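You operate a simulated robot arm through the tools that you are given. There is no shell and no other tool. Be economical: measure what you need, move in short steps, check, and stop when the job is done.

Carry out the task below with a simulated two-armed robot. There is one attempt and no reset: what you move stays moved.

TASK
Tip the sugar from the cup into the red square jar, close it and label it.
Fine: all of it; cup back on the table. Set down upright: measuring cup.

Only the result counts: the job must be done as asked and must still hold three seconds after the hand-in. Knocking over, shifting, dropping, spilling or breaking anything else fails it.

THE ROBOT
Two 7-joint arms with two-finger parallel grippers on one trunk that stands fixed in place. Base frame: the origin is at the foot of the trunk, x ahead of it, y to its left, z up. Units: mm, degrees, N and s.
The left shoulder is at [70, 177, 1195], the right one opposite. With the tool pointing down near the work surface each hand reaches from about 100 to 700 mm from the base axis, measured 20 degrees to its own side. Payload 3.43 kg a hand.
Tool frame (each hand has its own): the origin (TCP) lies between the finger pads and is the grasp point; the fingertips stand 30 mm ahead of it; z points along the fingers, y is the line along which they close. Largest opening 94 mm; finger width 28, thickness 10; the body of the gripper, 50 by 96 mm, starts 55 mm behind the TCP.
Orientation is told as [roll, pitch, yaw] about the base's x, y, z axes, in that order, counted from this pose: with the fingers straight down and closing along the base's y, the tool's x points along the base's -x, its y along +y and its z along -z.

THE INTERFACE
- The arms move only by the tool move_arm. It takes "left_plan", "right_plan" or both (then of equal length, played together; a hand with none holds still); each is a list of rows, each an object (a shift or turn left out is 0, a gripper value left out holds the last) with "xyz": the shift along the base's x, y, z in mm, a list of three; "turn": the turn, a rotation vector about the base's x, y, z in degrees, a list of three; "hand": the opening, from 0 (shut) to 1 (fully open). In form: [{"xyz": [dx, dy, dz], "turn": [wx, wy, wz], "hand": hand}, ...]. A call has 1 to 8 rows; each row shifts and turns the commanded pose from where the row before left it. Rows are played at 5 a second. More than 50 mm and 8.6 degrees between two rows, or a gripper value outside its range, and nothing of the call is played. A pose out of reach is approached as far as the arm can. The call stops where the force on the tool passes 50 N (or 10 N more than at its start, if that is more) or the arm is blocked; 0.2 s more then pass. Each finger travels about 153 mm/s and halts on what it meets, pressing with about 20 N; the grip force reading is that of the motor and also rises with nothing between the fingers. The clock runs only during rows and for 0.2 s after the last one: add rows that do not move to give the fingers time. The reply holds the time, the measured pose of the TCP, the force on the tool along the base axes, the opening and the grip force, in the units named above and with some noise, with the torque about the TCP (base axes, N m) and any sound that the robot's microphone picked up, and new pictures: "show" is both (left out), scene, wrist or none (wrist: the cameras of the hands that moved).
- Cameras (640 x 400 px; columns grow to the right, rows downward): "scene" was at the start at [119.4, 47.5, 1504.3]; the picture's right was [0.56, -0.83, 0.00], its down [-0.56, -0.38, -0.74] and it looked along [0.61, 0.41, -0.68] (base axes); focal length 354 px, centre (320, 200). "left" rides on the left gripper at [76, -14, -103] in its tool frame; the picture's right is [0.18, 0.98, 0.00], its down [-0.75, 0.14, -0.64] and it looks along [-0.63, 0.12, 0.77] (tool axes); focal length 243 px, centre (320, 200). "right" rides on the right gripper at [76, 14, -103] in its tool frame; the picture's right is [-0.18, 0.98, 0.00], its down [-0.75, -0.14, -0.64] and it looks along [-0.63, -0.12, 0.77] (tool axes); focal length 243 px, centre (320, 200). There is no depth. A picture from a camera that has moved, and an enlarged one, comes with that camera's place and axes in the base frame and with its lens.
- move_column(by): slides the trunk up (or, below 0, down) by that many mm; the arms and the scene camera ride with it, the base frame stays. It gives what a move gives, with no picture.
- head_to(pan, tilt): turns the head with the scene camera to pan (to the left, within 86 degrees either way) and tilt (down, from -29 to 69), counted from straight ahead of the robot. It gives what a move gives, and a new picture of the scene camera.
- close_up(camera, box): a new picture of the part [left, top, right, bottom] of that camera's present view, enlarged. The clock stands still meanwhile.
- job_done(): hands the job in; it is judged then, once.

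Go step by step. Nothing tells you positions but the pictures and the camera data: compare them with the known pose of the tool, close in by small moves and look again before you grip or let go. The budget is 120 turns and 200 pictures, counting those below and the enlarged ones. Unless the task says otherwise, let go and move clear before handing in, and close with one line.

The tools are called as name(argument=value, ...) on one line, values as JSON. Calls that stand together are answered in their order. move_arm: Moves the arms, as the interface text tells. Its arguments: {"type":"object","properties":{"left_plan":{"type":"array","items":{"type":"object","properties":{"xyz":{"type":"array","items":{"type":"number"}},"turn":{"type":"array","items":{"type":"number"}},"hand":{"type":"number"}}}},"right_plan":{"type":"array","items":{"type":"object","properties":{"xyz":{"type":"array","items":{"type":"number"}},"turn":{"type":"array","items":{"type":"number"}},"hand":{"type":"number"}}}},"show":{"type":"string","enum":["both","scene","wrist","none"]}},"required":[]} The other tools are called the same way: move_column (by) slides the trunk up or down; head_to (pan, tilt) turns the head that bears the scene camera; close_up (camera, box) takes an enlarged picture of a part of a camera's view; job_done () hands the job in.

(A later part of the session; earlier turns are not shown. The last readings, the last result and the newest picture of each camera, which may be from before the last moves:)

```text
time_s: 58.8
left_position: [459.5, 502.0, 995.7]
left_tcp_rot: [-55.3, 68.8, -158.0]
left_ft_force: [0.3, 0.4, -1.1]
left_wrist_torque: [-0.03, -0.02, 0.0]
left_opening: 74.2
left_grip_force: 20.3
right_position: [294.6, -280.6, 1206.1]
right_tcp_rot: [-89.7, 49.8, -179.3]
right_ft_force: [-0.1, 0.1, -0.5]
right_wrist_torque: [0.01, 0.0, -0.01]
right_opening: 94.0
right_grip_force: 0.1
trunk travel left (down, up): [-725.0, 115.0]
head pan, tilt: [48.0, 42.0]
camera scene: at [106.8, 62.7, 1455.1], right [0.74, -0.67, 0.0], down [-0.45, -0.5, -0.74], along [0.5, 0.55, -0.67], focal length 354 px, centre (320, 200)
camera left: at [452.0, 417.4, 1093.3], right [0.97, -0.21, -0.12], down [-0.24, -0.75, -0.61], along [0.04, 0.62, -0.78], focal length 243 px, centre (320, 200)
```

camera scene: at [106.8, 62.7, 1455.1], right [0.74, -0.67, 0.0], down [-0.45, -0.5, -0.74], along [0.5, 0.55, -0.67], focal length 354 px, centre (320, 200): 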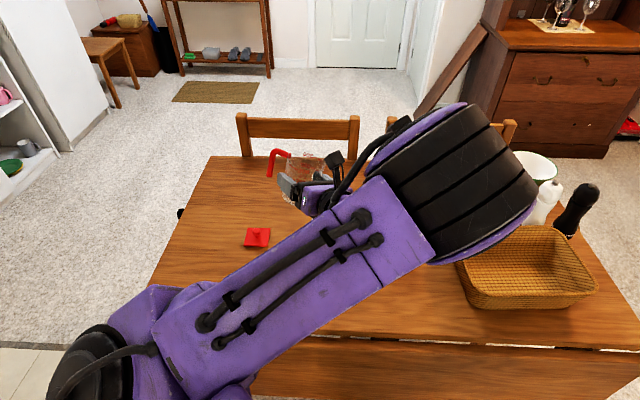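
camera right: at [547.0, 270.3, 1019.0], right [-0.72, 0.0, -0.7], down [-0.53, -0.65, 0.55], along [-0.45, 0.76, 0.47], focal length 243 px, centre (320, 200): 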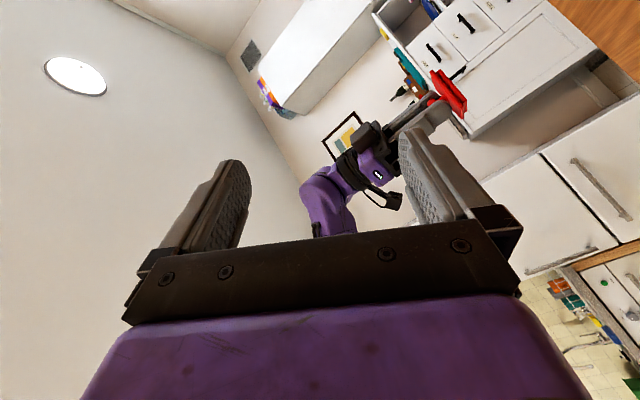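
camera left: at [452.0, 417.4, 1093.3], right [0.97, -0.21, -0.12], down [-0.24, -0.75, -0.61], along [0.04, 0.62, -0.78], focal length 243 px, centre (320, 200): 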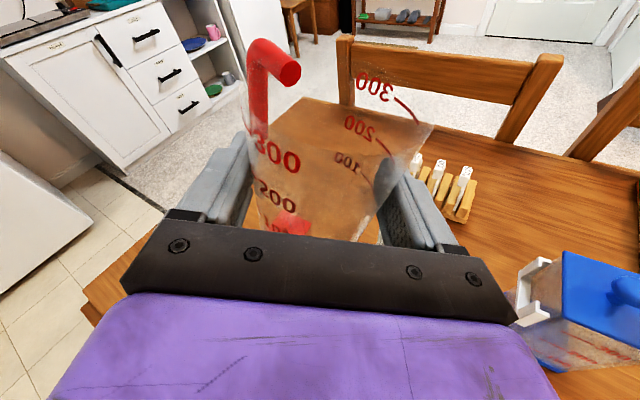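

The cup is upright and empty. I'll carry it back to a clear spot near (530, 345) and lower it with the trunk.

move_arm(left_plan=[{"xyz": [14, -31, 0]}, {"xyz": [14, -31, 0]}, {"xyz": [14, -31, 0]}, {"xyz": [14, -31, 0], "turn": [-0.9, -4.3, 0]}, {"xyz": [14, -31, 0], "turn": [-0.9, -4.3, 0]}, {}, {}], show="none")

move_arm(left_plan=[{"xyz": [0, 0, -20]}, {"xyz": [0, 0, -20], "turn": [-0.4, -2, 0]}, {"xyz": [0, 0, -20], "turn": [-0.4, -2, 0]}, {"turn": [-0.4, -2, 0]}, {}], show="both")

```text
time_s: 60.4
left_position: [526.2, 352.4, 990.1]
left_tcp_rot: [-35.9, 74.8, -138.5]
left_ft_force: [0.2, 0.3, -1.0]
left_wrist_torque: [-0.03, 0.02, 0.0]
left_opening: 74.2
left_grip_force: 19.8
right_position: [293.8, -282.2, 1206.5]
right_tcp_rot: [-89.7, 49.9, -179.3]
right_ft_force: [-0.5, 0.2, -0.6]
right_wrist_torque: [0.03, 0.01, -0.01]
right_opening: 94.0
right_grip_force: 0.0
trunk travel left (down, up): [-725.0, 115.0]
head pan, tilt: [48.0, 42.0]
```

```text
time_s: 61.5
left_position: [534.0, 344.8, 939.9]
left_tcp_rot: [-11.8, 78.9, -116.3]
left_ft_force: [0.0, -0.5, -0.4]
left_wrist_torque: [-0.01, 0.03, -0.01]
left_opening: 74.4
left_grip_force: 20.0
right_position: [294.4, -282.1, 1206.5]
right_tcp_rot: [-89.6, 50.0, -179.3]
right_ft_force: [-1.1, -0.5, 0.6]
right_wrist_torque: [-0.03, 0.0, -0.01]
right_opening: 94.4
right_grip_force: 0.0
trunk travel left (down, up): [-725.0, 115.0]
head pan, tilt: [48.0, 42.0]
camera scene: at [106.7, 62.6, 1455.1], right [0.74, -0.67, 0.0], down [-0.45, -0.5, -0.74], along [0.5, 0.55, -0.67], focal length 354 px, centre (320, 200)
camera left: at [501.7, 262.7, 1035.6], right [0.97, -0.22, 0.14], down [-0.08, -0.78, -0.62], along [0.25, 0.59, -0.77], focal length 243 px, centre (320, 200)
```

scene: 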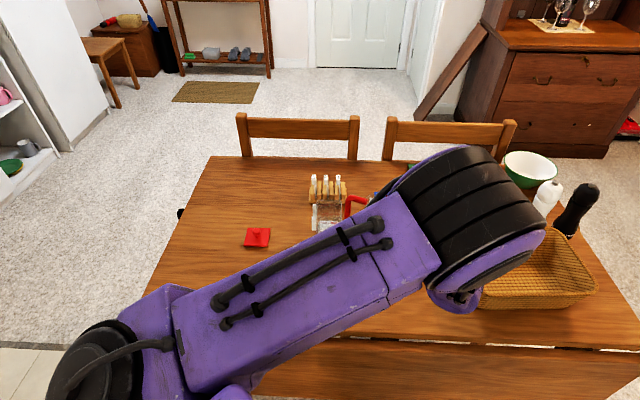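
left: 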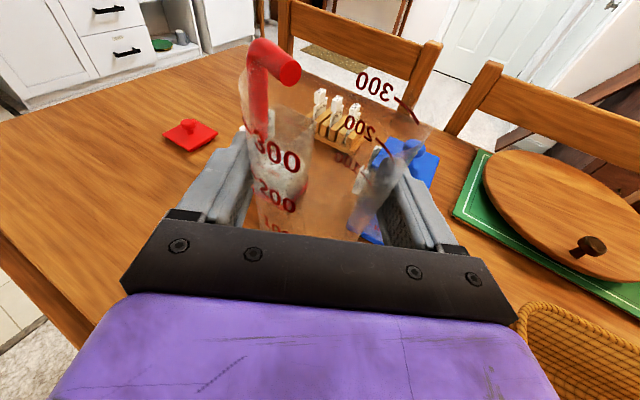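

The cup is upright within a degree, so I'm lowering it with the trunk.

move_column(by=-130)

move_arm(left_plan=[{"xyz": [0, 0, -4]}, {"xyz": [0, 0, -2]}, {"xyz": [0, 0, -2]}, {}], show="none")

```text
time_s: 63.1
left_position: [535.3, 342.3, 810.2]
left_tcp_rot: [-11.2, 78.8, -115.5]
left_ft_force: [0.8, 0.2, -0.9]
left_wrist_torque: [0.01, 0.02, 0.02]
left_opening: 74.4
left_grip_force: 20.2
right_position: [292.6, -282.7, 1076.8]
right_tcp_rot: [-89.7, 49.9, -179.3]
right_ft_force: [0.3, -0.9, 0.6]
right_wrist_torque: [0.01, -0.01, 0.01]
right_opening: 94.3
right_grip_force: 0.0
trunk travel left (down, up): [-595.0, 245.0]
head pan, tilt: [48.0, 42.0]
```

```text
time_s: 64.1
left_position: [535.9, 343.0, 801.3]
left_tcp_rot: [-11.4, 79.0, -116.1]
left_ft_force: [-0.4, 0.6, -0.5]
left_wrist_torque: [-0.04, -0.01, 0.0]
left_opening: 74.2
left_grip_force: 19.9
right_position: [293.7, -282.2, 1075.8]
right_tcp_rot: [-89.7, 49.9, -179.3]
right_ft_force: [-0.7, 0.5, 0.2]
right_wrist_torque: [0.0, 0.01, 0.01]
right_opening: 94.1
right_grip_force: 0.1
trunk travel left (down, up): [-595.0, 245.0]
head pan, tilt: [48.0, 42.0]
```

move_arm(left_plan=[{"xyz": [0, 0, -1.5]}, {"xyz": [0, 0, -1.5]}, {"xyz": [0, 0, -1]}, {}], show="wrist")

```text
time_s: 65.1
left_position: [534.9, 343.2, 797.5]
left_tcp_rot: [-11.3, 78.8, -115.9]
left_ft_force: [0.4, 0.9, -0.6]
left_wrist_torque: [-0.02, -0.01, 0.0]
left_opening: 74.2
left_grip_force: 20.2
right_position: [294.0, -283.9, 1075.0]
right_tcp_rot: [-89.6, 49.9, -179.3]
right_ft_force: [0.5, -0.1, 0.3]
right_wrist_torque: [0.0, -0.01, -0.02]
right_opening: 93.8
right_grip_force: 0.0
trunk travel left (down, up): [-595.0, 245.0]
head pan, tilt: [48.0, 42.0]
camera left: at [502.4, 262.3, 893.8], right [0.97, -0.22, 0.14], down [-0.08, -0.78, -0.62], along [0.25, 0.59, -0.77], focal length 243 px, centre (320, 200)
```

left: 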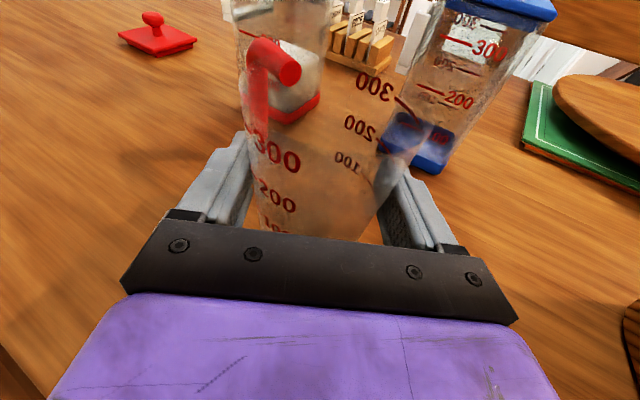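

move_arm(left_plan=[{"xyz": [0, 0, -1]}, {"xyz": [0, 0, -1]}, {"xyz": [0, 0, -1]}, {}], show="none")

```text
time_s: 66.1
left_position: [534.0, 342.8, 796.7]
left_tcp_rot: [-10.9, 79.0, -115.5]
left_ft_force: [0.4, 2.1, 11.0]
left_wrist_torque: [0.29, -0.38, 0.01]
left_opening: 74.2
left_grip_force: 20.1
right_position: [293.3, -283.0, 1077.0]
right_tcp_rot: [-89.8, 50.0, -179.5]
right_ft_force: [0.5, -0.1, 0.1]
right_wrist_torque: [0.01, -0.01, 0.03]
right_opening: 94.0
right_grip_force: 0.1
trunk travel left (down, up): [-595.0, 245.0]
head pan, tilt: [48.0, 42.0]
```

The cup has touched down at z≈797, the same height as before. I'll ease the pressure, open the hand and back straight out.

move_arm(left_plan=[{"xyz": [0, 0, 1.5]}, {"hand": 0.9}, {"hand": 1}, {}, {}, {}], show="wrist")

move_arm(left_plan=[{"xyz": [-5, -19, 0]}, {"xyz": [-5, -19, 0]}, {"xyz": [-5, -19, 0]}, {"xyz": [-5, -19, 0]}, {"xyz": [-5, -19, 0]}, {}], show="both")

```text
time_s: 67.5
left_position: [533.9, 342.6, 795.9]
left_tcp_rot: [-11.4, 78.8, -115.9]
left_ft_force: [-0.3, 0.1, -0.1]
left_wrist_torque: [0.0, 0.01, -0.03]
left_opening: 93.7
left_grip_force: 0.0
right_position: [293.5, -282.1, 1075.5]
right_tcp_rot: [-89.7, 49.9, -179.2]
right_ft_force: [0.1, 0.8, 0.7]
right_wrist_torque: [0.0, -0.02, 0.0]
right_opening: 94.2
right_grip_force: 0.1
trunk travel left (down, up): [-595.0, 245.0]
head pan, tilt: [48.0, 42.0]
camera left: at [501.4, 262.1, 892.5], right [0.97, -0.22, 0.14], down [-0.08, -0.78, -0.62], along [0.25, 0.59, -0.77], focal length 243 px, centre (320, 200)
```

left: 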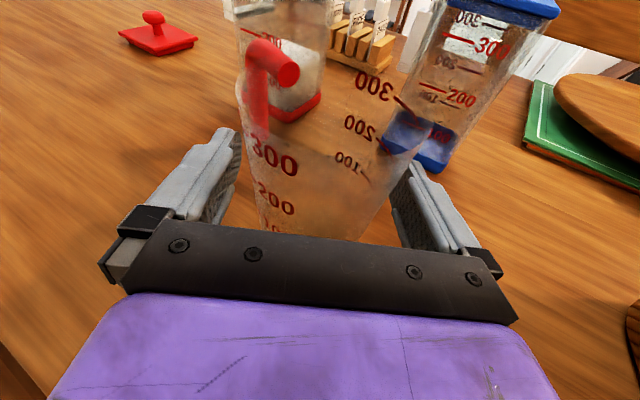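

```text
time_s: 68.9
left_position: [509.3, 249.1, 797.8]
left_tcp_rot: [-11.0, 78.7, -115.5]
left_ft_force: [0.1, -0.7, 0.1]
left_wrist_torque: [-0.04, 0.0, -0.01]
left_opening: 94.3
left_grip_force: 0.1
right_position: [292.9, -281.6, 1076.3]
right_tcp_rot: [-89.7, 49.9, -179.3]
right_ft_force: [-0.1, 0.3, -0.5]
right_wrist_torque: [0.02, 0.0, 0.01]
right_opening: 94.0
right_grip_force: 0.1
trunk travel left (down, up): [-595.0, 245.0]
head pan, tilt: [48.0, 42.0]
camera scene: at [106.5, 62.7, 1325.1], right [0.74, -0.67, 0.0], down [-0.45, -0.5, -0.74], along [0.5, 0.55, -0.67], focal length 354 px, centre (320, 200)
camera left: at [475.9, 167.5, 892.5], right [0.97, -0.22, 0.14], down [-0.08, -0.78, -0.62], along [0.25, 0.59, -0.77], focal length 243 px, centre (320, 200)
```

scene: 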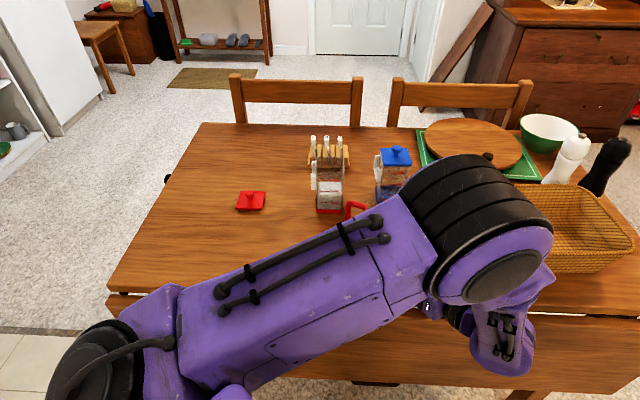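
left: 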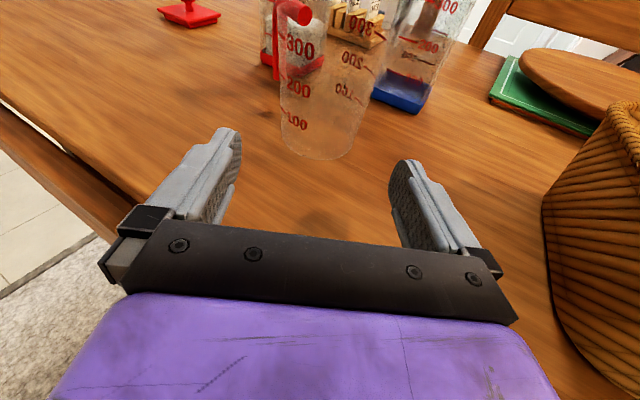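

The cup stands upright and everything else is in place. I'll raise the trunk and unwind the left arm to tool-down, heading for the lid.

move_column(by=150)

move_arm(left_plan=[{"xyz": [0, -15, 15], "turn": [3.3, -0.9, 5.7]}, {"xyz": [0, -15, 15], "turn": [3.3, -0.9, 5.7]}, {"xyz": [0, -10, 15], "turn": [3.3, -0.9, 5.7]}, {"xyz": [-15, 10, 10], "turn": [-4.9, -4.9, 4.9]}, {"xyz": [-15, 30, 0], "turn": [-4.9, -4.9, 4.9]}, {"xyz": [-15, 30, 0], "turn": [-4.9, -4.9, 4.9]}, {"xyz": [-15, 30, 0], "turn": [-4.9, -4.9, 4.9]}, {"xyz": [-15, 30, 0], "turn": [-4.9, -4.9, 4.9]}], show="none")

move_arm(left_plan=[{"xyz": [-10, 40, 0], "turn": [-4.9, -4.9, 4.9]}, {"xyz": [-10, 40, 0], "turn": [-4.9, -4.9, 4.9]}, {"xyz": [-10, 40, 0], "turn": [-4.9, -4.9, 4.9]}, {"xyz": [0, 40, 0], "turn": [-4.9, -4.9, 4.9]}, {"xyz": [0, 40, 0], "turn": [-4.9, -4.9, 4.9]}, {"xyz": [0, 40, 0], "turn": [-4.9, -4.9, 4.9]}, {"xyz": [0, 40, 0], "turn": [-4.9, -4.9, 4.9]}, {}], show="both")

```text
time_s: 70.7
left_position: [507.9, 248.3, 945.5]
left_tcp_rot: [-11.5, 78.7, -115.9]
left_ft_force: [0.2, -0.2, -0.3]
left_wrist_torque: [-0.01, -0.05, 0.01]
left_opening: 94.1
left_grip_force: 0.1
right_position: [294.3, -281.9, 1226.3]
right_tcp_rot: [-89.8, 49.9, -179.3]
right_ft_force: [-0.1, -0.4, -0.3]
right_wrist_torque: [0.01, 0.01, -0.03]
right_opening: 94.2
right_grip_force: 0.1
trunk travel left (down, up): [-745.0, 95.0]
head pan, tilt: [48.0, 42.0]
```

```text
time_s: 72.5
left_position: [432.8, 334.8, 1001.0]
left_tcp_rot: [28.5, 54.9, -34.2]
left_ft_force: [0.4, -0.1, 0.1]
left_wrist_torque: [-0.01, -0.05, 0.02]
left_opening: 93.9
left_grip_force: 0.0
right_position: [293.0, -281.1, 1226.2]
right_tcp_rot: [-89.7, 50.0, -179.3]
right_ft_force: [0.0, 0.1, 0.9]
right_wrist_torque: [0.01, 0.01, 0.02]
right_opening: 94.0
right_grip_force: 0.0
trunk travel left (down, up): [-745.0, 95.0]
head pan, tilt: [48.0, 42.0]
```

```text
time_s: 74.3
left_position: [402.5, 618.6, 1003.7]
left_tcp_rot: [6.9, 10.6, -10.3]
left_ft_force: [0.6, -0.4, 0.1]
left_wrist_torque: [0.01, -0.02, 0.01]
left_opening: 94.1
left_grip_force: 0.0
right_position: [292.8, -283.8, 1226.5]
right_tcp_rot: [-89.9, 49.9, -179.3]
right_ft_force: [-0.8, -1.1, -0.4]
right_wrist_torque: [-0.01, 0.0, -0.04]
right_opening: 93.7
right_grip_force: 0.0
trunk travel left (down, up): [-745.0, 95.0]
head pan, tilt: [48.0, 42.0]
camera scene: at [106.9, 60.8, 1475.1], right [0.74, -0.67, 0.0], down [-0.45, -0.5, -0.74], along [0.5, 0.55, -0.67], focal length 354 px, centre (320, 200)
camera left: at [341.9, 601.8, 1116.2], right [0.02, 0.99, 0.15], down [0.86, -0.09, 0.51], along [0.51, 0.12, -0.85], focal length 243 px, centre (320, 200)
```

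scene: 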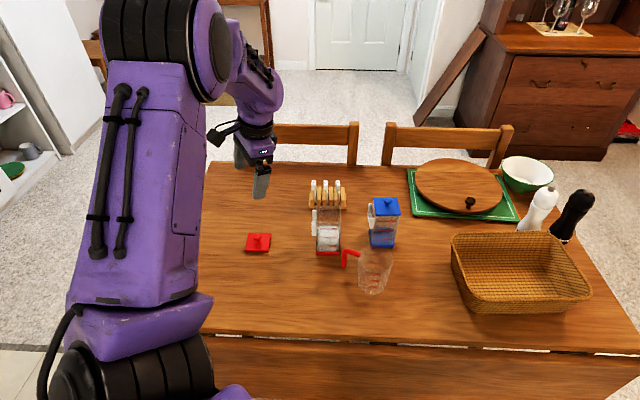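
left: 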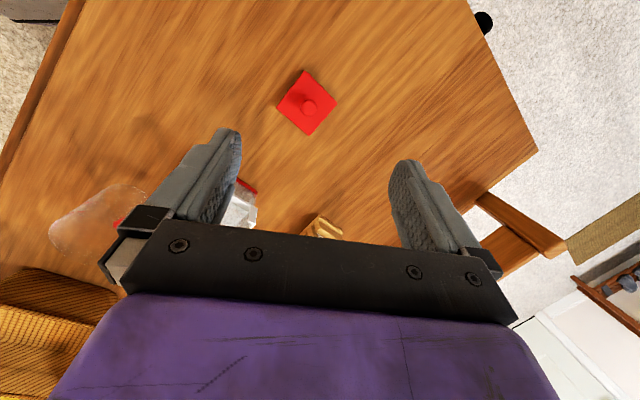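

close_up(camera="scene", box=[230, 170, 410, 300])

move_arm(left_plan=[{"turn": [-4, -5, 5]}, {"turn": [-4, -5, 5]}, {}], show="none")

move_column(by=-130)

```text
3.08 times, centred on (320, 235) of scene
camera zoom: at [106.9, 60.8, 1475.1], right [0.74, -0.67, 0.0], down [-0.45, -0.5, -0.74], along [0.5, 0.55, -0.67], focal length 1090 px, centre (320, 92)
```

zoom: 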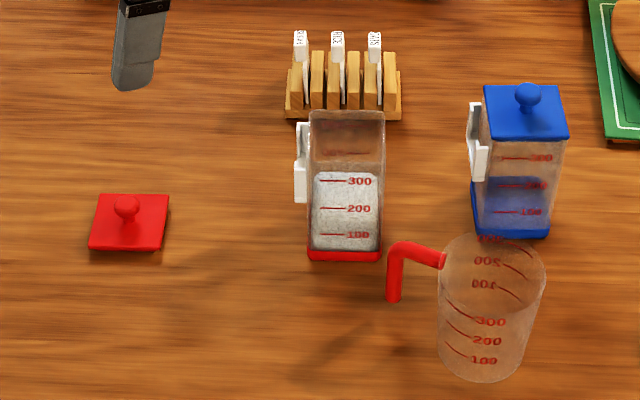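

```text
time_s: 75.1
left_position: [403.7, 617.9, 1001.7]
left_tcp_rot: [-0.1, -0.2, -0.8]
left_ft_force: [0.5, 0.3, -0.2]
left_wrist_torque: [0.02, -0.05, 0.01]
left_opening: 93.9
left_grip_force: 0.0
right_position: [293.4, -283.9, 1226.0]
right_tcp_rot: [-89.9, 49.9, -179.5]
right_ft_force: [0.8, 0.7, 0.0]
right_wrist_torque: [-0.02, 0.04, 0.01]
right_opening: 94.0
right_grip_force: 0.1
trunk travel left (down, up): [-745.0, 95.0]
head pan, tilt: [48.0, 42.0]
```

```text
time_s: 76.7
left_position: [402.6, 618.5, 871.9]
left_tcp_rot: [-0.1, -0.2, -0.8]
left_ft_force: [-0.6, -1.2, 0.7]
left_wrist_torque: [0.02, 0.03, 0.01]
left_opening: 94.0
left_grip_force: 0.1
right_position: [292.6, -281.8, 1095.9]
right_tcp_rot: [-89.7, 50.0, -179.3]
right_ft_force: [0.4, 0.8, -0.4]
right_wrist_torque: [-0.02, 0.01, -0.03]
right_opening: 94.0
right_grip_force: 0.0
trunk travel left (down, up): [-615.0, 225.0]
head pan, tilt: [48.0, 42.0]
```

The jar is filled to the 300 mark and nothing spilled. Now I'll go back over the lid where I released it.

move_arm(left_plan=[{"xyz": [-2, 19, -15], "turn": [0, 0, 0.8]}, {"hand": 0.6}, {}, {}], show="wrist")

close_up(camera="left", box=[220, 60, 420, 220])

```text
time_s: 77.7
left_position: [403.5, 639.0, 855.7]
left_tcp_rot: [-0.1, -0.2, 0.0]
left_ft_force: [0.3, 0.5, 0.0]
left_wrist_torque: [0.0, 0.01, -0.01]
left_opening: 56.5
left_grip_force: 0.1
right_position: [291.8, -281.2, 1096.2]
right_tcp_rot: [-89.7, 49.8, -179.3]
right_ft_force: [-0.1, -1.1, 0.0]
right_wrist_torque: [-0.01, -0.02, -0.01]
right_opening: 94.2
right_grip_force: 0.0
trunk travel left (down, up): [-615.0, 225.0]
head pan, tilt: [48.0, 42.0]
camera left: at [326.5, 624.2, 959.0], right [-0.18, 0.98, 0.0], down [0.75, 0.14, 0.64], along [0.63, 0.12, -0.76], focal length 243 px, centre (320, 200)
```

left: 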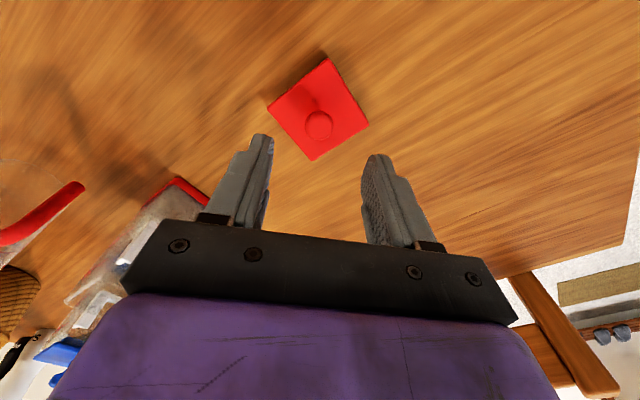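

```text
2.50 times, centred on (320, 140) of left
camera zoom: at [326.5, 624.2, 959.0], right [-0.18, 0.98, 0.0], down [0.75, 0.14, 0.64], along [0.63, 0.12, -0.76], focal length 606 px, centre (320, 350)
```

zoom: 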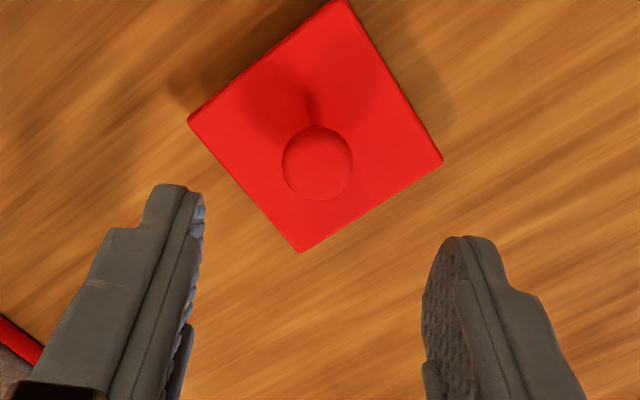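

move_arm(left_plan=[{"xyz": [-2, -1, -25]}, {"xyz": [0, 0, -25]}, {"xyz": [0, 0, -8]}, {}, {"hand": 0.3}, {"hand": 0}, {}, {}], show="wrist")

```text
time_s: 79.5
left_position: [400.4, 635.5, 797.9]
left_tcp_rot: [-0.2, -0.1, 0.0]
left_ft_force: [-0.2, 0.1, 0.3]
left_wrist_torque: [-0.01, 0.01, -0.01]
left_opening: 20.1
left_grip_force: 20.0
right_position: [293.1, -282.0, 1096.1]
right_tcp_rot: [-89.7, 49.9, -179.2]
right_ft_force: [-0.2, 0.4, 0.8]
right_wrist_torque: [0.02, -0.02, 0.02]
right_opening: 93.9
right_grip_force: 0.1
trunk travel left (down, up): [-615.0, 225.0]
head pan, tilt: [48.0, 42.0]
camera left: at [322.9, 621.6, 901.2], right [-0.18, 0.98, 0.0], down [0.75, 0.14, 0.64], along [0.63, 0.12, -0.76], focal length 243 px, centre (320, 200)
```

left: 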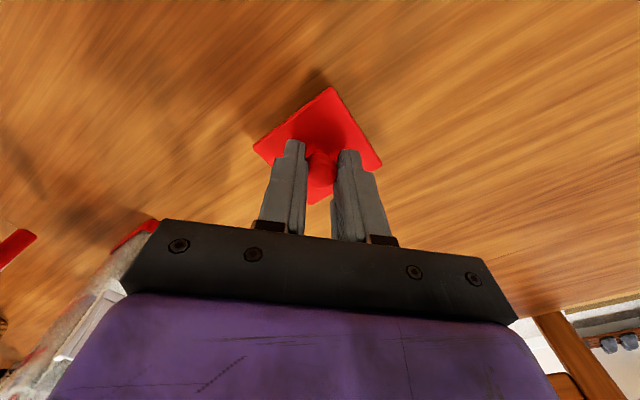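

The lid is gripped again. I'll lift it and carry it back over the jar.

move_arm(left_plan=[{"xyz": [0, 0, 30]}, {"xyz": [0, 0, 50]}, {"xyz": [0, 0, 50]}, {"xyz": [20, -20, 20]}, {"xyz": [34, -33, 0]}, {"xyz": [40, -38, 0]}, {"xyz": [40, -38, 0]}, {}], show="none")

move_arm(left_plan=[{"xyz": [0, 0, -10]}, {}], show="both")

close_up(camera="left", box=[220, 20, 420, 180])

```text
refused: row 6 steps farther than a row can; nothing moved
```

```text
time_s: 80.1
left_position: [399.7, 634.1, 792.2]
left_tcp_rot: [0.1, -0.6, 0.0]
left_ft_force: [2.4, 9.6, 23.8]
left_wrist_torque: [0.19, -0.12, 0.01]
left_opening: 20.1
left_grip_force: 19.2
right_position: [291.4, -284.3, 1096.9]
right_tcp_rot: [-90.0, 50.0, -179.5]
right_ft_force: [-0.3, 0.6, 0.9]
right_wrist_torque: [0.04, -0.01, -0.02]
right_opening: 93.9
right_grip_force: 0.0
trunk travel left (down, up): [-615.0, 225.0]
head pan, tilt: [48.0, 42.0]
camera scene: at [104.3, 60.0, 1345.6], right [0.74, -0.67, 0.0], down [-0.45, -0.5, -0.74], along [0.5, 0.55, -0.67], focal length 354 px, centre (320, 200)
camera left: at [322.3, 620.4, 894.7], right [-0.18, 0.98, 0.0], down [0.75, 0.14, 0.65], along [0.64, 0.12, -0.76], focal length 243 px, centre (320, 200)
```

scene: 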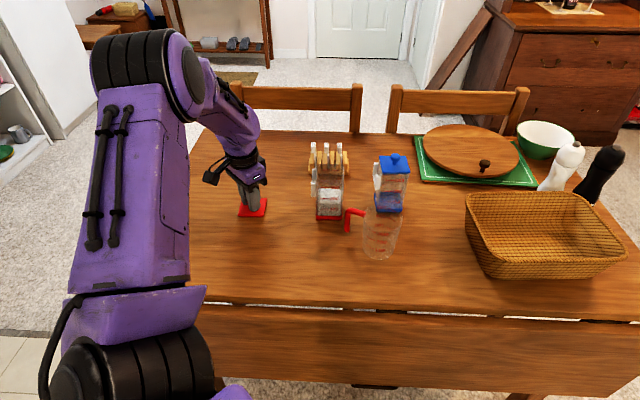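
left: 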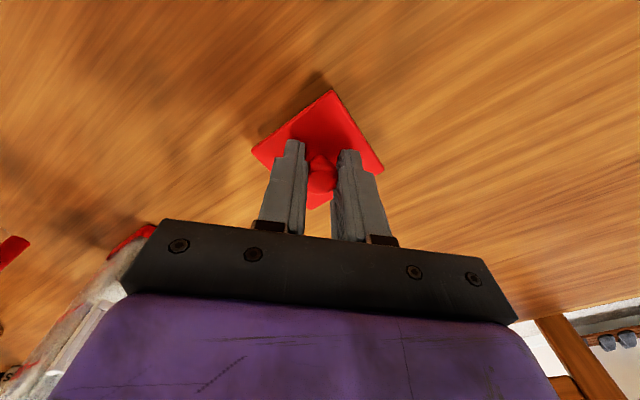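

```text
2.50 times, centred on (320, 100) of left
camera zoom: at [322.3, 620.4, 894.7], right [-0.18, 0.98, 0.0], down [0.75, 0.14, 0.65], along [0.64, 0.12, -0.76], focal length 606 px, centre (320, 450)
```

zoom: 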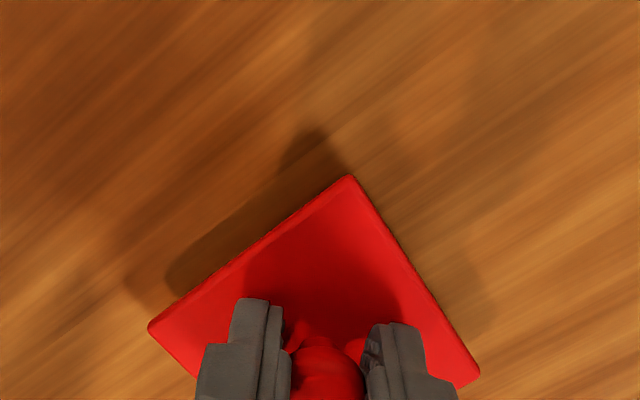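

One row was too long, so the lift was refused. The follow-up nudge pressed the lid lightly on the table, with no harm done. I'll lift and carry with shorter steps.

move_arm(left_plan=[{"xyz": [0, 0, 30]}, {"xyz": [0, 0, 49]}, {"xyz": [0, 0, 49]}, {"xyz": [0, 0, 40]}, {"xyz": [33, -32, 15]}, {"xyz": [33, -32, 0]}, {"xyz": [34, -32, 0]}, {"xyz": [34, -33, 0]}], show="none")

move_arm(left_plan=[{}, {}], show="both")

close_up(camera="left", box=[220, 20, 420, 180])

```text
time_s: 81.9
left_position: [536.1, 506.8, 972.5]
left_tcp_rot: [0.0, -0.1, 0.1]
left_ft_force: [0.6, 0.0, 0.0]
left_wrist_torque: [0.03, 0.01, 0.0]
left_opening: 19.9
left_grip_force: 19.9
right_position: [294.8, -283.5, 1096.2]
right_tcp_rot: [-89.7, 49.8, -179.5]
right_ft_force: [-0.7, 0.5, -0.4]
right_wrist_torque: [0.03, -0.02, -0.01]
right_opening: 94.1
right_grip_force: 0.2
trunk travel left (down, up): [-615.0, 225.0]
head pan, tilt: [48.0, 42.0]
```

```text
time_s: 82.5
left_position: [535.9, 507.8, 973.2]
left_tcp_rot: [-0.1, -0.2, 0.0]
left_ft_force: [-0.3, 0.7, -0.7]
left_wrist_torque: [0.03, -0.03, 0.0]
left_opening: 20.1
left_grip_force: 20.2
right_position: [293.8, -281.9, 1095.7]
right_tcp_rot: [-89.6, 50.0, -179.3]
right_ft_force: [0.5, 0.6, -0.8]
right_wrist_torque: [0.03, 0.02, -0.02]
right_opening: 94.0
right_grip_force: 0.1
trunk travel left (down, up): [-615.0, 225.0]
head pan, tilt: [48.0, 42.0]
camera scene: at [106.3, 62.8, 1345.1], right [0.74, -0.67, 0.0], down [-0.45, -0.5, -0.74], along [0.5, 0.55, -0.67], focal length 354 px, centre (320, 200)
camera left: at [458.0, 493.4, 1076.7], right [-0.18, 0.98, 0.0], down [0.75, 0.14, 0.64], along [0.63, 0.12, -0.76], focal length 243 px, centre (320, 200)
```

scene: 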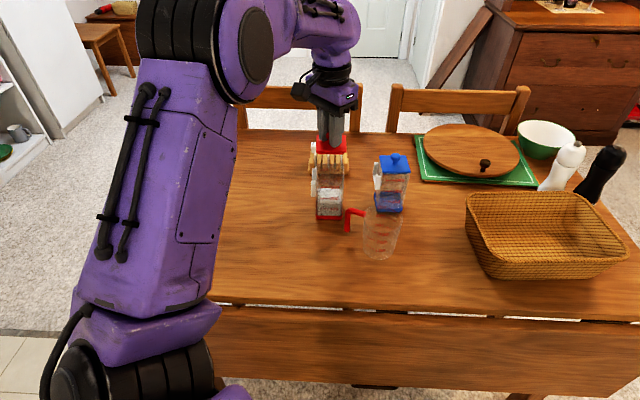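
left: 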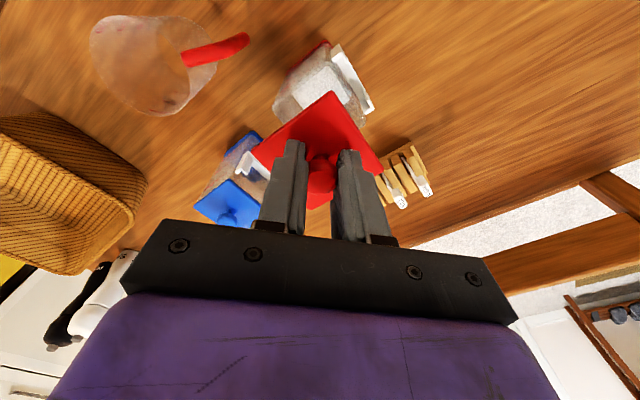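

```text
2.50 times, centred on (320, 100) of left
camera zoom: at [458.0, 493.4, 1076.7], right [-0.18, 0.98, 0.0], down [0.75, 0.14, 0.64], along [0.63, 0.12, -0.76], focal length 606 px, centre (320, 450)
```

zoom: 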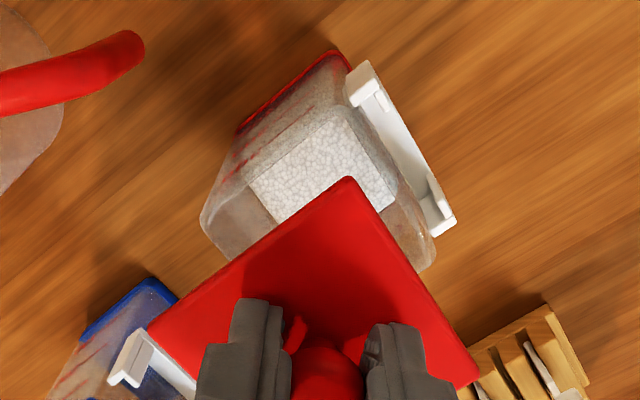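

The lid sits in the hand as it did when first removed, about 3 mm higher. I'll align to (534, 506.7) and lower.

move_arm(left_plan=[{"xyz": [-2, -1, -20]}, {"xyz": [0, 0, -20]}, {"xyz": [0, 0, -10]}, {}, {}], show="none")

close_up(camera="left", box=[220, 20, 420, 180])

close_up(camera="scene", box=[290, 120, 370, 230])

```text
time_s: 83.7
left_position: [531.1, 505.9, 922.7]
left_tcp_rot: [-0.1, -0.2, -0.1]
left_ft_force: [-0.2, -0.1, -0.2]
left_wrist_torque: [0.01, -0.03, 0.04]
left_opening: 19.8
left_grip_force: 19.8
right_position: [293.4, -282.3, 1097.6]
right_tcp_rot: [-89.7, 49.8, -179.3]
right_ft_force: [0.0, -0.6, -0.4]
right_wrist_torque: [-0.02, -0.03, 0.0]
right_opening: 94.0
right_grip_force: 0.1
trunk travel left (down, up): [-615.0, 225.0]
head pan, tilt: [48.0, 42.0]
```

```text
2.50 times, centred on (320, 100) of left
camera zoom: at [454.9, 492.5, 1026.0], right [-0.18, 0.98, 0.0], down [0.75, 0.14, 0.64], along [0.63, 0.12, -0.76], focal length 606 px, centre (320, 450)
```

zoom: 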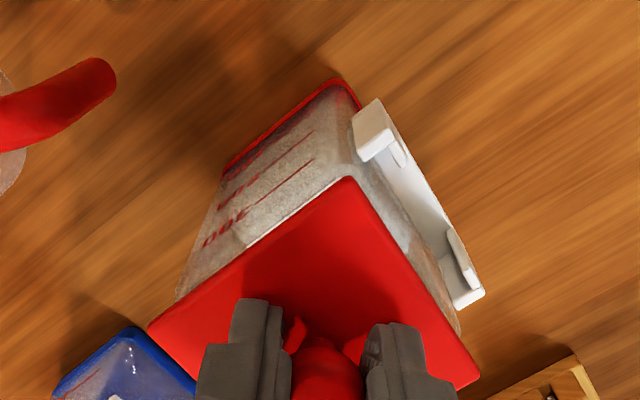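

```text
3.64 times, centred on (330, 175) of scene
camera zoom: at [106.5, 62.8, 1345.1], right [0.74, -0.67, 0.0], down [-0.45, -0.5, -0.74], along [0.5, 0.55, -0.67], focal length 1288 px, centre (284, 291)
```

zoom: 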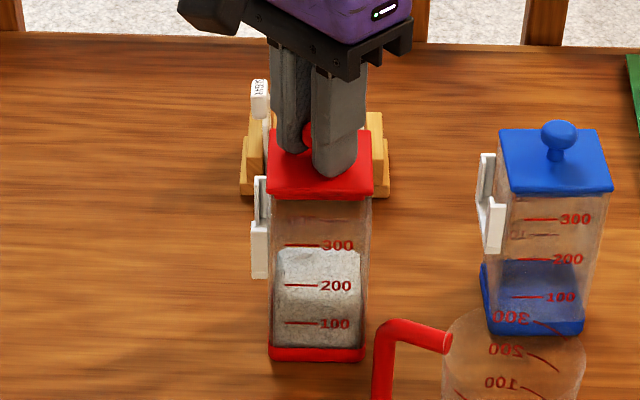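

move_arm(left_plan=[{"xyz": [0, 0, -5]}, {}, {}], show="none")

```text
time_s: 84.5
left_position: [531.3, 505.2, 917.2]
left_tcp_rot: [0.0, -0.2, 0.0]
left_ft_force: [0.1, 0.0, -0.3]
left_wrist_torque: [0.01, -0.05, 0.02]
left_opening: 20.1
left_grip_force: 20.4
right_position: [294.0, -282.1, 1097.0]
right_tcp_rot: [-89.7, 49.9, -179.3]
right_ft_force: [0.3, 0.0, -0.7]
right_wrist_torque: [-0.01, 0.0, -0.01]
right_opening: 94.0
right_grip_force: 0.1
trunk travel left (down, up): [-615.0, 225.0]
head pan, tilt: [48.0, 42.0]
```

move_arm(left_plan=[{"xyz": [2.7, 1.5, 0]}, {}, {}], show="none")

close_up(camera="left", box=[240, 90, 400, 220])

```text
time_s: 85.3
left_position: [533.9, 508.2, 916.4]
left_tcp_rot: [-0.2, -0.1, 0.0]
left_ft_force: [0.7, 0.3, 0.1]
left_wrist_torque: [-0.01, 0.04, 0.01]
left_opening: 19.9
left_grip_force: 20.4
right_position: [293.8, -282.1, 1096.5]
right_tcp_rot: [-89.7, 49.9, -179.3]
right_ft_force: [-0.7, 0.1, -0.4]
right_wrist_torque: [0.01, -0.03, 0.0]
right_opening: 94.1
right_grip_force: 0.2
trunk travel left (down, up): [-615.0, 225.0]
head pan, tilt: [48.0, 42.0]
```

```text
3.08 times, centred on (320, 155) of left
camera zoom: at [456.9, 493.8, 1019.4], right [-0.18, 0.98, 0.0], down [0.75, 0.14, 0.64], along [0.63, 0.12, -0.76], focal length 746 px, centre (320, 338)
```

zoom: 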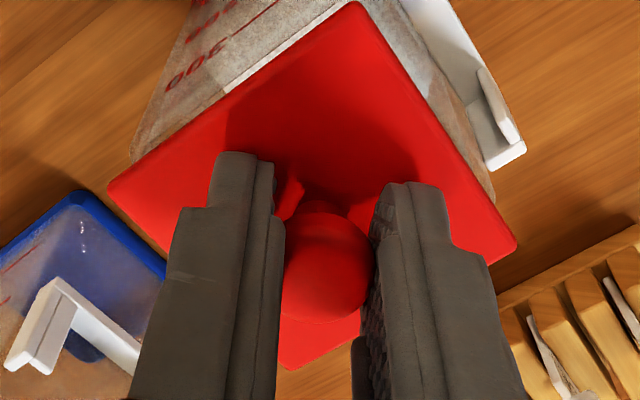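

move_arm(left_plan=[{"xyz": [0, -0.7, -3]}, {"xyz": [0, 0, -3]}, {"xyz": [0, 0, -2]}, {"xyz": [0, 0, -2]}, {}], show="none")

close_up(camera="scene", box=[300, 130, 360, 180])

```text
time_s: 86.5
left_position: [532.5, 506.8, 907.6]
left_tcp_rot: [-0.1, -0.2, 0.1]
left_ft_force: [-0.5, -0.4, -0.4]
left_wrist_torque: [0.02, -0.01, 0.01]
left_opening: 20.3
left_grip_force: 20.3
right_position: [292.6, -281.7, 1096.5]
right_tcp_rot: [-89.7, 49.8, -179.3]
right_ft_force: [-0.3, -0.6, -0.3]
right_wrist_torque: [0.03, 0.02, 0.01]
right_opening: 94.1
right_grip_force: 0.1
trunk travel left (down, up): [-615.0, 225.0]
head pan, tilt: [48.0, 42.0]
```

```text
8.00 times, centred on (330, 155) of scene
camera zoom: at [106.5, 62.7, 1345.1], right [0.74, -0.67, 0.0], down [-0.45, -0.5, -0.74], along [0.5, 0.55, -0.67], focal length 2834 px, centre (240, 560)
```

zoom: 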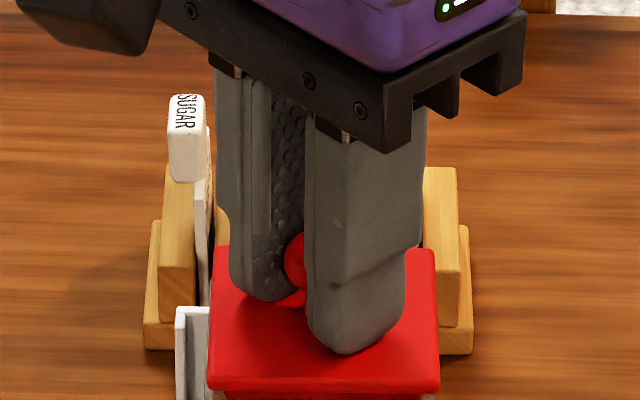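

move_arm(left_plan=[{"xyz": [1.2, 0, -1]}, {"xyz": [0, 0, -1.5]}, {"xyz": [0, 0, -1.5]}, {}], show="none")

close_up(camera="scene", box=[295, 150, 365, 210])

```text
time_s: 87.5
left_position: [533.5, 507.4, 904.0]
left_tcp_rot: [0.0, -0.4, 0.0]
left_ft_force: [2.9, 4.4, 11.9]
left_wrist_torque: [0.13, -0.27, 0.04]
left_opening: 20.0
left_grip_force: 20.0
right_position: [291.2, -282.5, 1096.5]
right_tcp_rot: [-89.8, 50.0, -179.5]
right_ft_force: [-1.2, -0.3, 0.6]
right_wrist_torque: [0.04, 0.0, 0.02]
right_opening: 94.3
right_grip_force: 0.2
trunk travel left (down, up): [-615.0, 225.0]
head pan, tilt: [48.0, 42.0]
```

```text
6.67 times, centred on (330, 180) of scene
camera zoom: at [105.3, 61.9, 1345.4], right [0.74, -0.67, 0.0], down [-0.45, -0.5, -0.74], along [0.5, 0.55, -0.67], focal length 2362 px, centre (253, 333)
```

zoom: 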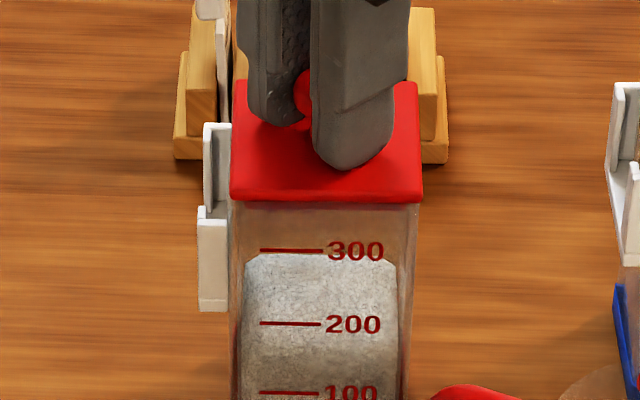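

The lid seems to be down at the expected height. I'll press gently to make sure it seats.

move_arm(left_plan=[{"xyz": [0, 0, -1.5]}, {"xyz": [0, 0, -1.5]}, {}], show="none")

close_up(camera="scene", box=[305, 160, 355, 200])

close_up(camera="left", box=[240, 60, 400, 190])

```text
time_s: 88.3
left_position: [533.9, 505.6, 903.7]
left_tcp_rot: [0.1, -0.5, 0.0]
left_ft_force: [3.8, 7.4, 30.5]
left_wrist_torque: [0.24, -0.22, 0.01]
left_opening: 19.9
left_grip_force: 19.7
right_position: [291.3, -284.6, 1097.7]
right_tcp_rot: [-89.8, 50.0, -179.5]
right_ft_force: [-0.5, 0.3, -0.3]
right_wrist_torque: [0.0, -0.01, -0.03]
right_opening: 93.9
right_grip_force: 0.1
trunk travel left (down, up): [-615.0, 225.0]
head pan, tilt: [48.0, 42.0]
```

```text
10.00 times, centred on (330, 180) of scene
camera zoom: at [102.8, 60.1, 1345.8], right [0.74, -0.67, 0.0], down [-0.45, -0.5, -0.75], along [0.5, 0.55, -0.67], focal length 3542 px, centre (220, 400)
```

zoom: 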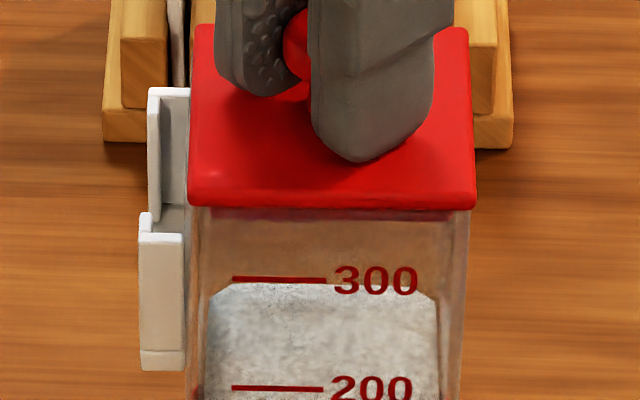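

```text
3.08 times, centred on (320, 125) of left
camera zoom: at [456.1, 490.7, 1006.5], right [-0.18, 0.98, 0.0], down [0.75, 0.14, 0.65], along [0.64, 0.12, -0.76], focal length 746 px, centre (320, 431)
```

zoom: 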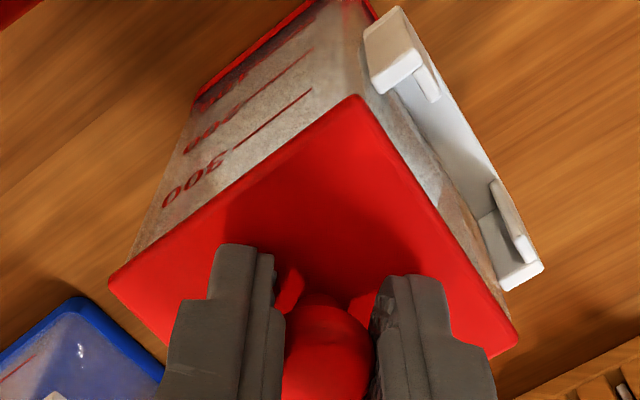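

move_arm(left_plan=[{"xyz": [0, 0, -1]}, {"xyz": [0, 0, -0.5]}, {}], show="none")

```text
time_s: 89.1
left_position: [533.6, 504.3, 903.3]
left_tcp_rot: [0.2, -0.7, -0.1]
left_ft_force: [4.1, 7.6, 39.7]
left_wrist_torque: [0.21, -0.01, -0.03]
left_opening: 20.1
left_grip_force: 20.0
right_position: [289.5, -285.2, 1097.9]
right_tcp_rot: [-90.0, 50.2, -179.5]
right_ft_force: [0.3, 0.4, -0.3]
right_wrist_torque: [0.0, -0.03, -0.02]
right_opening: 94.0
right_grip_force: 0.1
trunk travel left (down, up): [-615.0, 225.0]
head pan, tilt: [48.0, 42.0]
```

It's firmly seated. I'll release the pressure, open and rise.

move_arm(left_plan=[{"xyz": [0, 0, 2]}, {"xyz": [0, 0, 2]}, {}, {"hand": 0.3}, {"hand": 0.6}, {"xyz": [0, 0, 20]}, {"xyz": [0, 0, 40]}, {}], show="both")

close_up(camera="scene", box=[295, 130, 365, 230])

close_up(camera="left", box=[240, 40, 460, 220])

```text
time_s: 90.9
left_position: [536.6, 507.1, 960.6]
left_tcp_rot: [-0.2, -0.1, 0.0]
left_ft_force: [0.3, -0.5, 0.6]
left_wrist_torque: [0.0, 0.03, 0.03]
left_opening: 56.5
left_grip_force: 0.1
right_position: [294.8, -281.9, 1095.1]
right_tcp_rot: [-89.6, 49.9, -179.3]
right_ft_force: [0.4, -0.2, -0.9]
right_wrist_torque: [0.0, 0.02, 0.02]
right_opening: 94.0
right_grip_force: 0.2
trunk travel left (down, up): [-615.0, 225.0]
head pan, tilt: [48.0, 42.0]
heard: snap
camera scene: at [107.6, 64.3, 1344.8], right [0.74, -0.67, 0.0], down [-0.45, -0.5, -0.74], along [0.5, 0.55, -0.67], focal length 354 px, centre (320, 200)
camera left: at [460.3, 492.9, 1063.4], right [-0.18, 0.98, 0.0], down [0.75, 0.14, 0.64], along [0.63, 0.12, -0.77], focal length 243 px, centre (320, 200)
```

scene: 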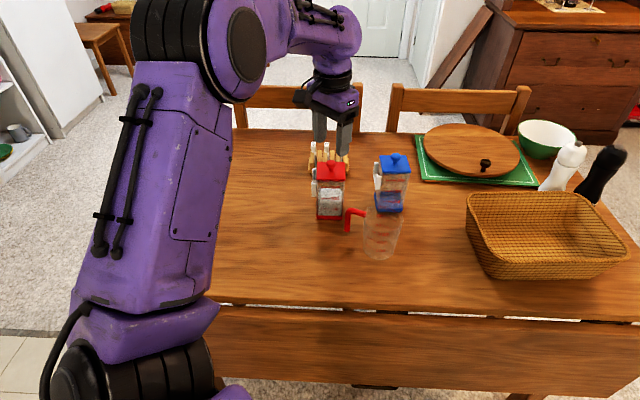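
left: 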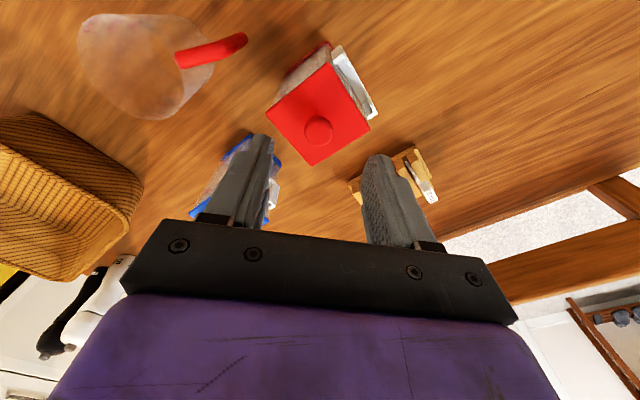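

```text
4.00 times, centred on (330, 180) of scene
camera zoom: at [107.6, 64.3, 1344.8], right [0.74, -0.67, 0.0], down [-0.45, -0.5, -0.74], along [0.5, 0.55, -0.67], focal length 1417 px, centre (280, 280)
```

zoom: 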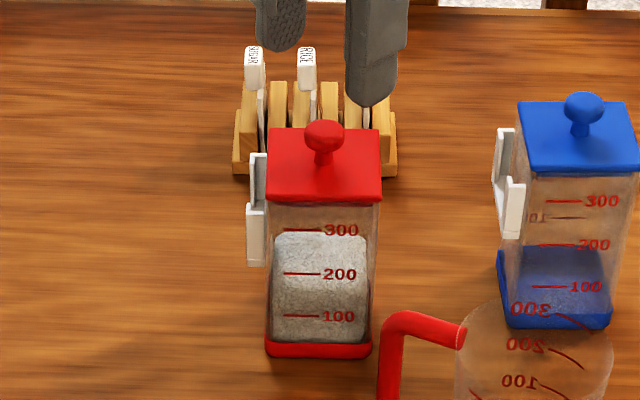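

```text
2.22 times, centred on (350, 130) of left
camera zoom: at [460.3, 492.9, 1063.4], right [-0.18, 0.98, 0.0], down [0.75, 0.14, 0.64], along [0.63, 0.12, -0.77], focal length 539 px, centre (253, 356)
```

zoom: 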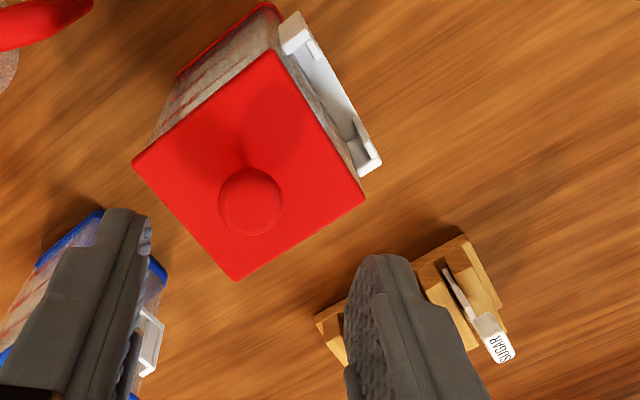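

The lid clicked shut. Next is the SUGAR tag: its cap is near (629, 670, 824), and its plate lies along (0.7, 0.7), parallel to the jar's holder. I'll yaw the left hand 45° and tilt it outward to reach and view it.

move_arm(left_plan=[{"xyz": [-10, 5, 10], "turn": [0, 0, 7.5], "hand": 1}, {"xyz": [-10, 5, 10], "turn": [0, 0, 7.5]}, {"xyz": [-10, 5, 10], "turn": [0, 0, 7.5]}, {"xyz": [-10, 5, 0], "turn": [0, 0, 7.5]}, {"xyz": [-10, 5, 0], "turn": [0, 0, 7.5]}, {"xyz": [0, 0, 0], "turn": [0, 0, 7.5]}, {"turn": [5.3, -5.3, 0]}, {"turn": [5.3, -5.3, 0]}], show="none")

move_arm(left_plan=[{"turn": [5.3, -5.3, 0]}, {"turn": [5.3, -5.3, 0]}, {"turn": [5.3, -5.3, 0]}, {"turn": [5.3, -5.3, 0]}, {}, {}], show="both")

```text
time_s: 92.7
left_position: [485.1, 531.6, 991.9]
left_tcp_rot: [-0.1, -15.3, 45.1]
left_ft_force: [-0.6, 0.3, 0.1]
left_wrist_torque: [0.02, 0.02, -0.01]
left_opening: 93.9
left_grip_force: 0.0
right_position: [292.7, -282.8, 1095.4]
right_tcp_rot: [-89.8, 49.8, -179.4]
right_ft_force: [-0.1, 0.5, -0.7]
right_wrist_torque: [0.04, -0.02, -0.04]
right_opening: 94.1
right_grip_force: 0.0
trunk travel left (down, up): [-615.0, 225.0]
head pan, tilt: [48.0, 42.0]
```

```text
time_s: 94.1
left_position: [484.3, 531.2, 992.0]
left_tcp_rot: [0.0, -45.2, 45.0]
left_ft_force: [1.0, 0.7, -0.1]
left_wrist_torque: [-0.01, -0.01, -0.02]
left_opening: 94.1
left_grip_force: 0.1
right_position: [293.6, -282.2, 1096.5]
right_tcp_rot: [-89.9, 49.9, -179.3]
right_ft_force: [0.2, 1.0, -0.2]
right_wrist_torque: [-0.01, 0.02, 0.01]
right_opening: 94.1
right_grip_force: 0.1
trunk travel left (down, up): [-615.0, 225.0]
head pan, tilt: [48.0, 42.0]
camera scene: at [106.3, 62.5, 1345.1], right [0.74, -0.67, 0.0], down [-0.45, -0.5, -0.74], along [0.5, 0.55, -0.67], focal length 354 px, centre (320, 200)
camera left: at [405.0, 431.8, 1010.8], right [-0.79, 0.6, -0.13], down [-0.05, 0.15, 0.99], along [0.62, 0.78, -0.09], focal length 243 px, centre (320, 200)
```

scene: 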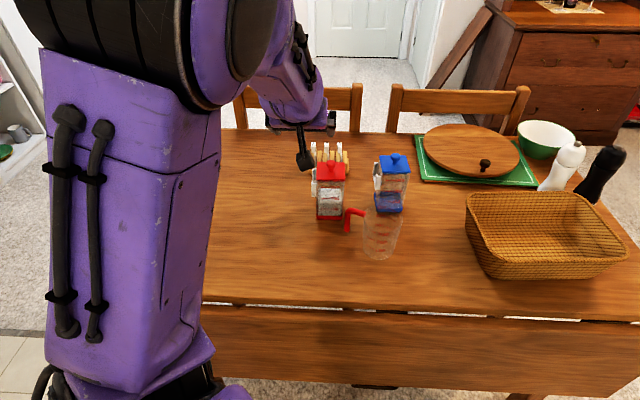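
left: 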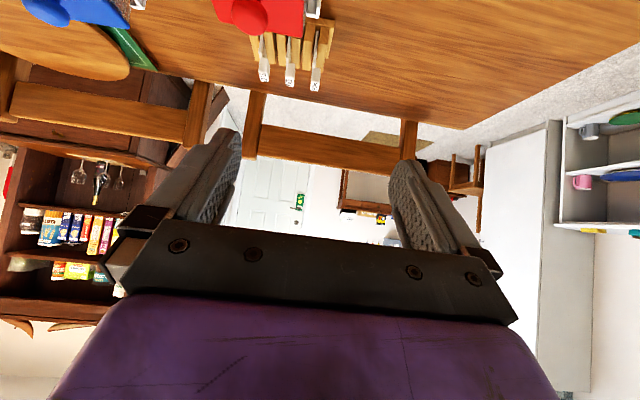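

close_up(camera="left", box=[230, 0, 350, 100])

close_up(camera="scene", box=[300, 135, 360, 185])

```text
4.00 times, centred on (290, 50) of left
camera zoom: at [405.0, 431.8, 1010.8], right [-0.79, 0.6, -0.13], down [-0.05, 0.15, 0.99], along [0.62, 0.78, -0.09], focal length 970 px, centre (440, 800)
```

zoom: 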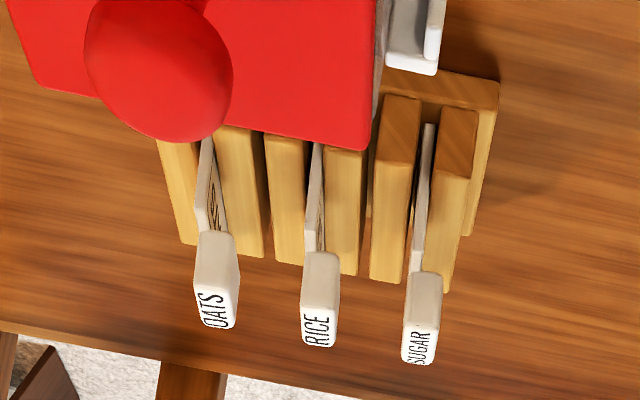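

```text
8.00 times, centred on (330, 160) of scene
camera zoom: at [106.3, 62.5, 1345.1], right [0.74, -0.67, 0.0], down [-0.45, -0.5, -0.74], along [0.5, 0.55, -0.67], focal length 2834 px, centre (240, 520)
```

zoom: 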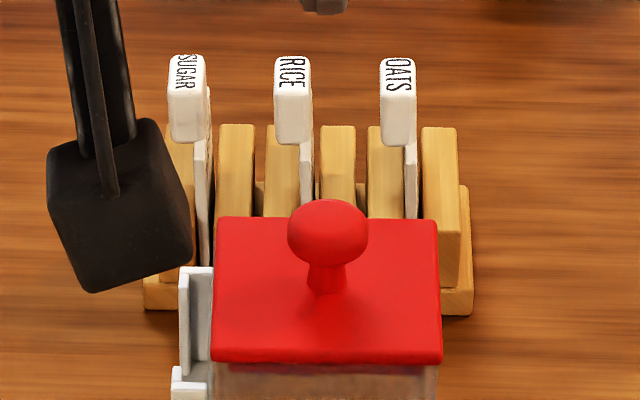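

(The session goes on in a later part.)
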